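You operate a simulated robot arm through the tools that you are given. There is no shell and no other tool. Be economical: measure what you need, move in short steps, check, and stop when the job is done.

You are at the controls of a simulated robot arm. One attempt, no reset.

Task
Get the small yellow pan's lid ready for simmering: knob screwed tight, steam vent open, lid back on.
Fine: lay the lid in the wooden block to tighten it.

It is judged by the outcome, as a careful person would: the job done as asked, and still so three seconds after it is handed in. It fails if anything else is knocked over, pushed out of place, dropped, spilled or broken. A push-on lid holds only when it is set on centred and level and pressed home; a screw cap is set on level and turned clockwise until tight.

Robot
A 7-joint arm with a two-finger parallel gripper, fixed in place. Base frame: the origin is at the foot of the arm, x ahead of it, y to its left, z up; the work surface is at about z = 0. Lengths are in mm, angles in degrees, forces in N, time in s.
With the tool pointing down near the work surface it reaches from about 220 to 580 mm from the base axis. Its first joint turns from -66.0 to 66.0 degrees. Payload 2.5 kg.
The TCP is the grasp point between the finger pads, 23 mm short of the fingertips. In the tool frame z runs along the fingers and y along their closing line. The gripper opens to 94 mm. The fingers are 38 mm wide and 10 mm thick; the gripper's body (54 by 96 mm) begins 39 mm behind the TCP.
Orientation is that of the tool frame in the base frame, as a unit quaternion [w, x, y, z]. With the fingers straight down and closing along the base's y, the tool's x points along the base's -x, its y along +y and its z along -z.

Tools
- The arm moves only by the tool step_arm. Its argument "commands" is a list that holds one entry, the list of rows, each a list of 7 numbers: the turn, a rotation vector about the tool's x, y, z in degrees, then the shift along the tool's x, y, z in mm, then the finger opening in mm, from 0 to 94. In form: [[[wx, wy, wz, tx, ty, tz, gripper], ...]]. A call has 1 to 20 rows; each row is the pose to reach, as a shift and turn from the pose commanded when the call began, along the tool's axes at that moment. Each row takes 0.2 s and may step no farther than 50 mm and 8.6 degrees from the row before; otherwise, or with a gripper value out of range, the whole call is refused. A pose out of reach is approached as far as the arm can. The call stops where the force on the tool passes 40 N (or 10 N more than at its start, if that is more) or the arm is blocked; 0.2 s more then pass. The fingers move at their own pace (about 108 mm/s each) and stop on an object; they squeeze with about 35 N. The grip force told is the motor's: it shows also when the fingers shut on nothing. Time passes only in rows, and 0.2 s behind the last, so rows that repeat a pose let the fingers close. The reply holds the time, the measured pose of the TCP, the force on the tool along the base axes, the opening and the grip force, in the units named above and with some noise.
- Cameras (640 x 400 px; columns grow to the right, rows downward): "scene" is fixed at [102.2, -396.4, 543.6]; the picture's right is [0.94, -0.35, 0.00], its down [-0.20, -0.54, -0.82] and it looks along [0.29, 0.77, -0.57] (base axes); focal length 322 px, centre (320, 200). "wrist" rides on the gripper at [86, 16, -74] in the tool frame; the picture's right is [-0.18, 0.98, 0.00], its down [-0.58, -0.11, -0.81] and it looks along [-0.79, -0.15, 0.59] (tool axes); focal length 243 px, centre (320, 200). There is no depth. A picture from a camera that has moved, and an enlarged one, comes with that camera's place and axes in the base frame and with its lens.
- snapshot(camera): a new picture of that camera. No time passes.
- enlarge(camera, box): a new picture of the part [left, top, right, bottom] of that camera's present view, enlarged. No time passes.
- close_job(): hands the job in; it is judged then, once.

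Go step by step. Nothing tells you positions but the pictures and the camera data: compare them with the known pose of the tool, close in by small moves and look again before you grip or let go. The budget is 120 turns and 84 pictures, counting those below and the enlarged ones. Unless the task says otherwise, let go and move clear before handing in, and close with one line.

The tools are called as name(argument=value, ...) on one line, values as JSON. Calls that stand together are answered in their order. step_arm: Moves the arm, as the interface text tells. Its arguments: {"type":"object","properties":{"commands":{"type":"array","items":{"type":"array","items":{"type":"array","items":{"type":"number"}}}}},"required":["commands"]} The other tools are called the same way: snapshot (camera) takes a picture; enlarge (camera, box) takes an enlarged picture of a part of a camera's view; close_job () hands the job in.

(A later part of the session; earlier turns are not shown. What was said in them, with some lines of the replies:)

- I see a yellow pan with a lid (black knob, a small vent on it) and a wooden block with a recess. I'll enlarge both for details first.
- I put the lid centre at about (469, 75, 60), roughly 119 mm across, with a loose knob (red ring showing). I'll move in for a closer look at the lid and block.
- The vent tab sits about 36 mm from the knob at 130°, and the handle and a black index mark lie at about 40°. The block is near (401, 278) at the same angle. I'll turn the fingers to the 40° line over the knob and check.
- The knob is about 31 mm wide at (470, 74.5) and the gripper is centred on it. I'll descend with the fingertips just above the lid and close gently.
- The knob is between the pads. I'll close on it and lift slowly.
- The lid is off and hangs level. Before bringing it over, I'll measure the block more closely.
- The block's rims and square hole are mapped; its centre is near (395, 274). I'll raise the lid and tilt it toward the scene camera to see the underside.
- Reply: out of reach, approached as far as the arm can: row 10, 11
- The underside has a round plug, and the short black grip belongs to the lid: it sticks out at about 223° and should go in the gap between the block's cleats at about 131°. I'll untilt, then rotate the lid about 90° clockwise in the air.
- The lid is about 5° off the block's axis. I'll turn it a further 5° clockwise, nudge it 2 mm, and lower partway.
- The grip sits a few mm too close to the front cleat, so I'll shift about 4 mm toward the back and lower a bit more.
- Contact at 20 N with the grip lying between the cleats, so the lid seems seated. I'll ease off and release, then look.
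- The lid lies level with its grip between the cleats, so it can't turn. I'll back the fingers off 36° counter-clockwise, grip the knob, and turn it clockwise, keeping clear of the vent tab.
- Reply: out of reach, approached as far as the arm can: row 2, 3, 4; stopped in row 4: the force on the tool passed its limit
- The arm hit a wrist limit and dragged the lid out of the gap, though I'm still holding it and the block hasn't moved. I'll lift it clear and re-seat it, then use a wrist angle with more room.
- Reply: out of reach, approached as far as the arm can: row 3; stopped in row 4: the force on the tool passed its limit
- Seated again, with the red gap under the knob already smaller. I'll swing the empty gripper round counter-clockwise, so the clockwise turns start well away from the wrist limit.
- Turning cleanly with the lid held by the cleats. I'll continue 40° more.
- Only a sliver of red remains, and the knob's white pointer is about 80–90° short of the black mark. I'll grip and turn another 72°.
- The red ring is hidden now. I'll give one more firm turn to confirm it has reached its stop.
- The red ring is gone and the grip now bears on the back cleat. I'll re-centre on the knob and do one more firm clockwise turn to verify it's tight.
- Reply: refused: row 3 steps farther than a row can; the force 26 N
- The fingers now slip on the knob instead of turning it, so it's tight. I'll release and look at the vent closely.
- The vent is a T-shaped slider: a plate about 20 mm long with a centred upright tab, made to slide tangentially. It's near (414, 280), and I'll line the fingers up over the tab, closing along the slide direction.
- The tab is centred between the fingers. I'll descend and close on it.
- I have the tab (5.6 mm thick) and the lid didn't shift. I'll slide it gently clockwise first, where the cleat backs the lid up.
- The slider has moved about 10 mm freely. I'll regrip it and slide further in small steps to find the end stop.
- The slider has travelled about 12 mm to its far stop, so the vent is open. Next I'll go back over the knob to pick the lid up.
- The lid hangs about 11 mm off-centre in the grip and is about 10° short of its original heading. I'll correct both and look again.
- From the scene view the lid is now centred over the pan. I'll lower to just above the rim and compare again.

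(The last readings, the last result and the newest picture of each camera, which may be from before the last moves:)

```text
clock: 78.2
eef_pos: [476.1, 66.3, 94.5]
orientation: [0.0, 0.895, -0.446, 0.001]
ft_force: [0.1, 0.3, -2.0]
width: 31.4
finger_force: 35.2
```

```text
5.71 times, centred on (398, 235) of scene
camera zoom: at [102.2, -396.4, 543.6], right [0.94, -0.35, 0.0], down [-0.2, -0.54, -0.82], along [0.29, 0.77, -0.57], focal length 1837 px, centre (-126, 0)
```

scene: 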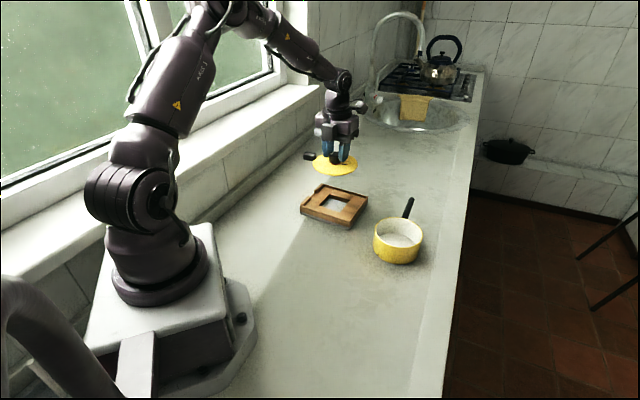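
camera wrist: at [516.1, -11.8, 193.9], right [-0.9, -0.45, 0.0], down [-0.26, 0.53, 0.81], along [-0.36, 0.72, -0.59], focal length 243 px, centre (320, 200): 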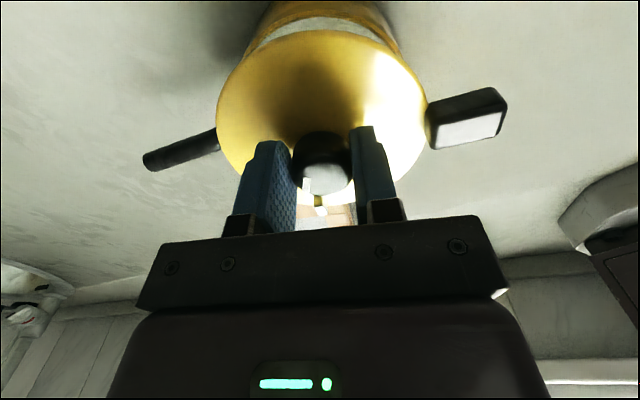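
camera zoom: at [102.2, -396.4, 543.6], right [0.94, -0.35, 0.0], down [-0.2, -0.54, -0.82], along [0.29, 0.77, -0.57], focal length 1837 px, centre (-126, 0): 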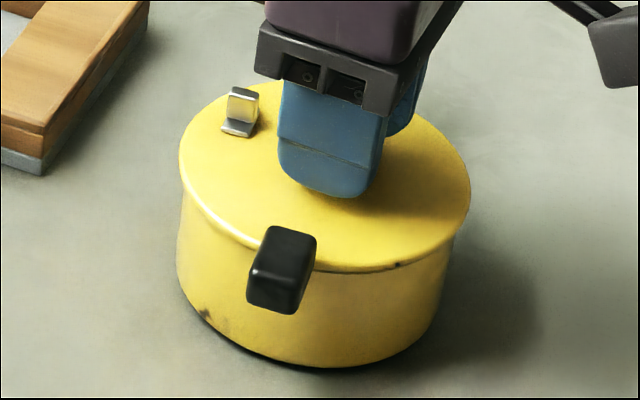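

The outline matches the lid's original seated position. Now I'll press it home.

step_arm(commands=[[[0, 0, 0, 0, 0, 1, 15], [0, 0, 0, 0, 0, 2, 15], [0, 0, 0, 0, 0, 3, 15], [0, 0, 0, 0, 0, 4, 15], [0, 0, 0, 0, 0, 5, 15]]])

```text
clock: 79.4
eef_pos: [476.7, 67.3, 90.4]
orientation: [-0.001, 0.894, -0.447, 0.001]
ft_force: [-3.3, 0.6, 19.6]
width: 31.2
finger_force: 34.9
```

step_arm(commands=[[[0, 0, 0, 0, 0, 1, 15], [0, 0, 0, 0, 0, 2, 15], [0, 0, 0, 0, 0, 3, 15], [0, 0, 0, 0, 0, 3, 15]]])

enlarge(camera="scene", box=[366, 200, 430, 270])

```text
clock: 80.2
eef_pos: [476.9, 67.1, 88.7]
orientation: [-0.001, 0.895, -0.446, 0.002]
ft_force: [-1.2, 0.0, 4.5]
width: 31.1
finger_force: 34.9
stopped in row 4: the force on the tool passed its limit (the readings are from after the stop); the commanded pose is now the measured one
```

```text
5.71 times, centred on (398, 235) of scene
camera zoom: at [102.1, -396.4, 543.6], right [0.94, -0.35, 0.0], down [-0.2, -0.54, -0.82], along [0.29, 0.77, -0.57], focal length 1837 px, centre (-126, 0)
```

zoom: 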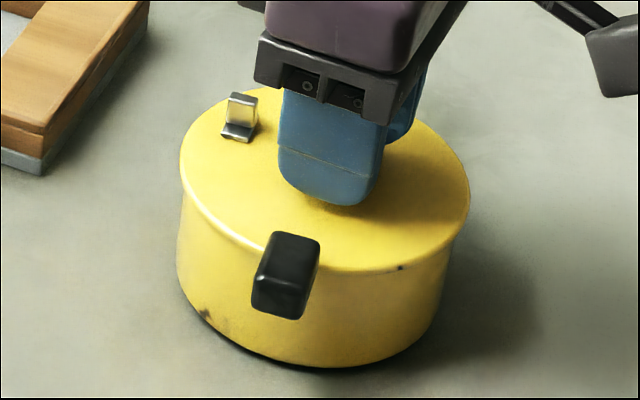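

The lid looks seated flush. I'll release, then press once on the centre of the knob with closed fingertips to be sure it's home.

step_arm(commands=[[[0, 0, 0, 0, 0, 0, 35], [0, 0, 0, 0, 0, 0, 60], [0, 0, 0, 0, 0, -20, 60], [0, 0, 0, 0, 0, -45, 60], [0, 0, 0, -10, 0, -45, 30], [0, 0, 0, -10, 0, -45, 2], [0, 0, 0, -10, 0, -45, 2], [0, 0, 0, -10, 0, -35, 2], [0, 0, 0, -10, 0, -27, 2], [0, 0, 0, -10, 0, -24, 2]]])

```text
clock: 82.5
eef_pos: [469.6, 74.5, 112.2]
orientation: [-0.002, 0.895, -0.446, 0.002]
ft_force: [0.5, 0.2, -0.2]
width: 2.0
finger_force: 0.1
```

step_arm(commands=[[[0, 0, 0, 0, 0, 1.5, 2], [0, 0, 0, 0, 0, 3, 2], [0, 0, 0, 0, 0, 4.5, 2], [0, 0, 0, 0, 0, 6, 2], [0, 0, 0, 0, 0, 7.5, 2], [0, 0, 0, 0, 0, 9, 2]]])

```text
clock: 83.8
eef_pos: [471.9, 74.6, 106.5]
orientation: [-0.003, 0.895, -0.446, 0.004]
ft_force: [-10.8, -2.5, 31.4]
width: 2.9
finger_force: 0.9
```

step_arm(commands=[[[0, 0, 0, 0, 0, -8, 2], [0, 0, 0, 0, 0, -40, 2], [0, 0, 0, 0, 0, -85, 2], [0, 0, 0, 0, 0, -130, 2], [0, 0, 0, -40, 0, -150, 2], [0, 0, 0, -80, 0, -150, 2]]])

enlarge(camera="scene", box=[290, 170, 450, 270])

```text
clock: 85.2
eef_pos: [420.0, 136.5, 253.9]
orientation: [-0.002, 0.895, -0.446, 0.002]
ft_force: [0.3, 0.4, 0.6]
width: 1.9
finger_force: 0.0
```

```text
4.00 times, centred on (370, 220) of scene
camera zoom: at [102.1, -396.4, 543.6], right [0.94, -0.35, 0.0], down [-0.2, -0.54, -0.82], along [0.29, 0.77, -0.57], focal length 1286 px, centre (120, 120)
```

zoom: 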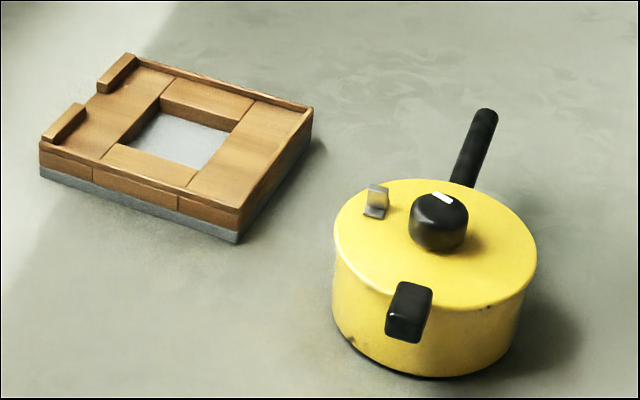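

The lid is back in its original outline, level. The red ring is hidden and the knob pointer lines up with the handle side, the vent slider is at its far stop, and the pan and block haven't moved. Handing in.

close_job()

```text
The job is handed in.
```

The knob is screwed tight, the lid is pressed back on the pan, and the steam vent slider is at its far stop. I took that stop to be open; no vent hole was visible to confirm it.
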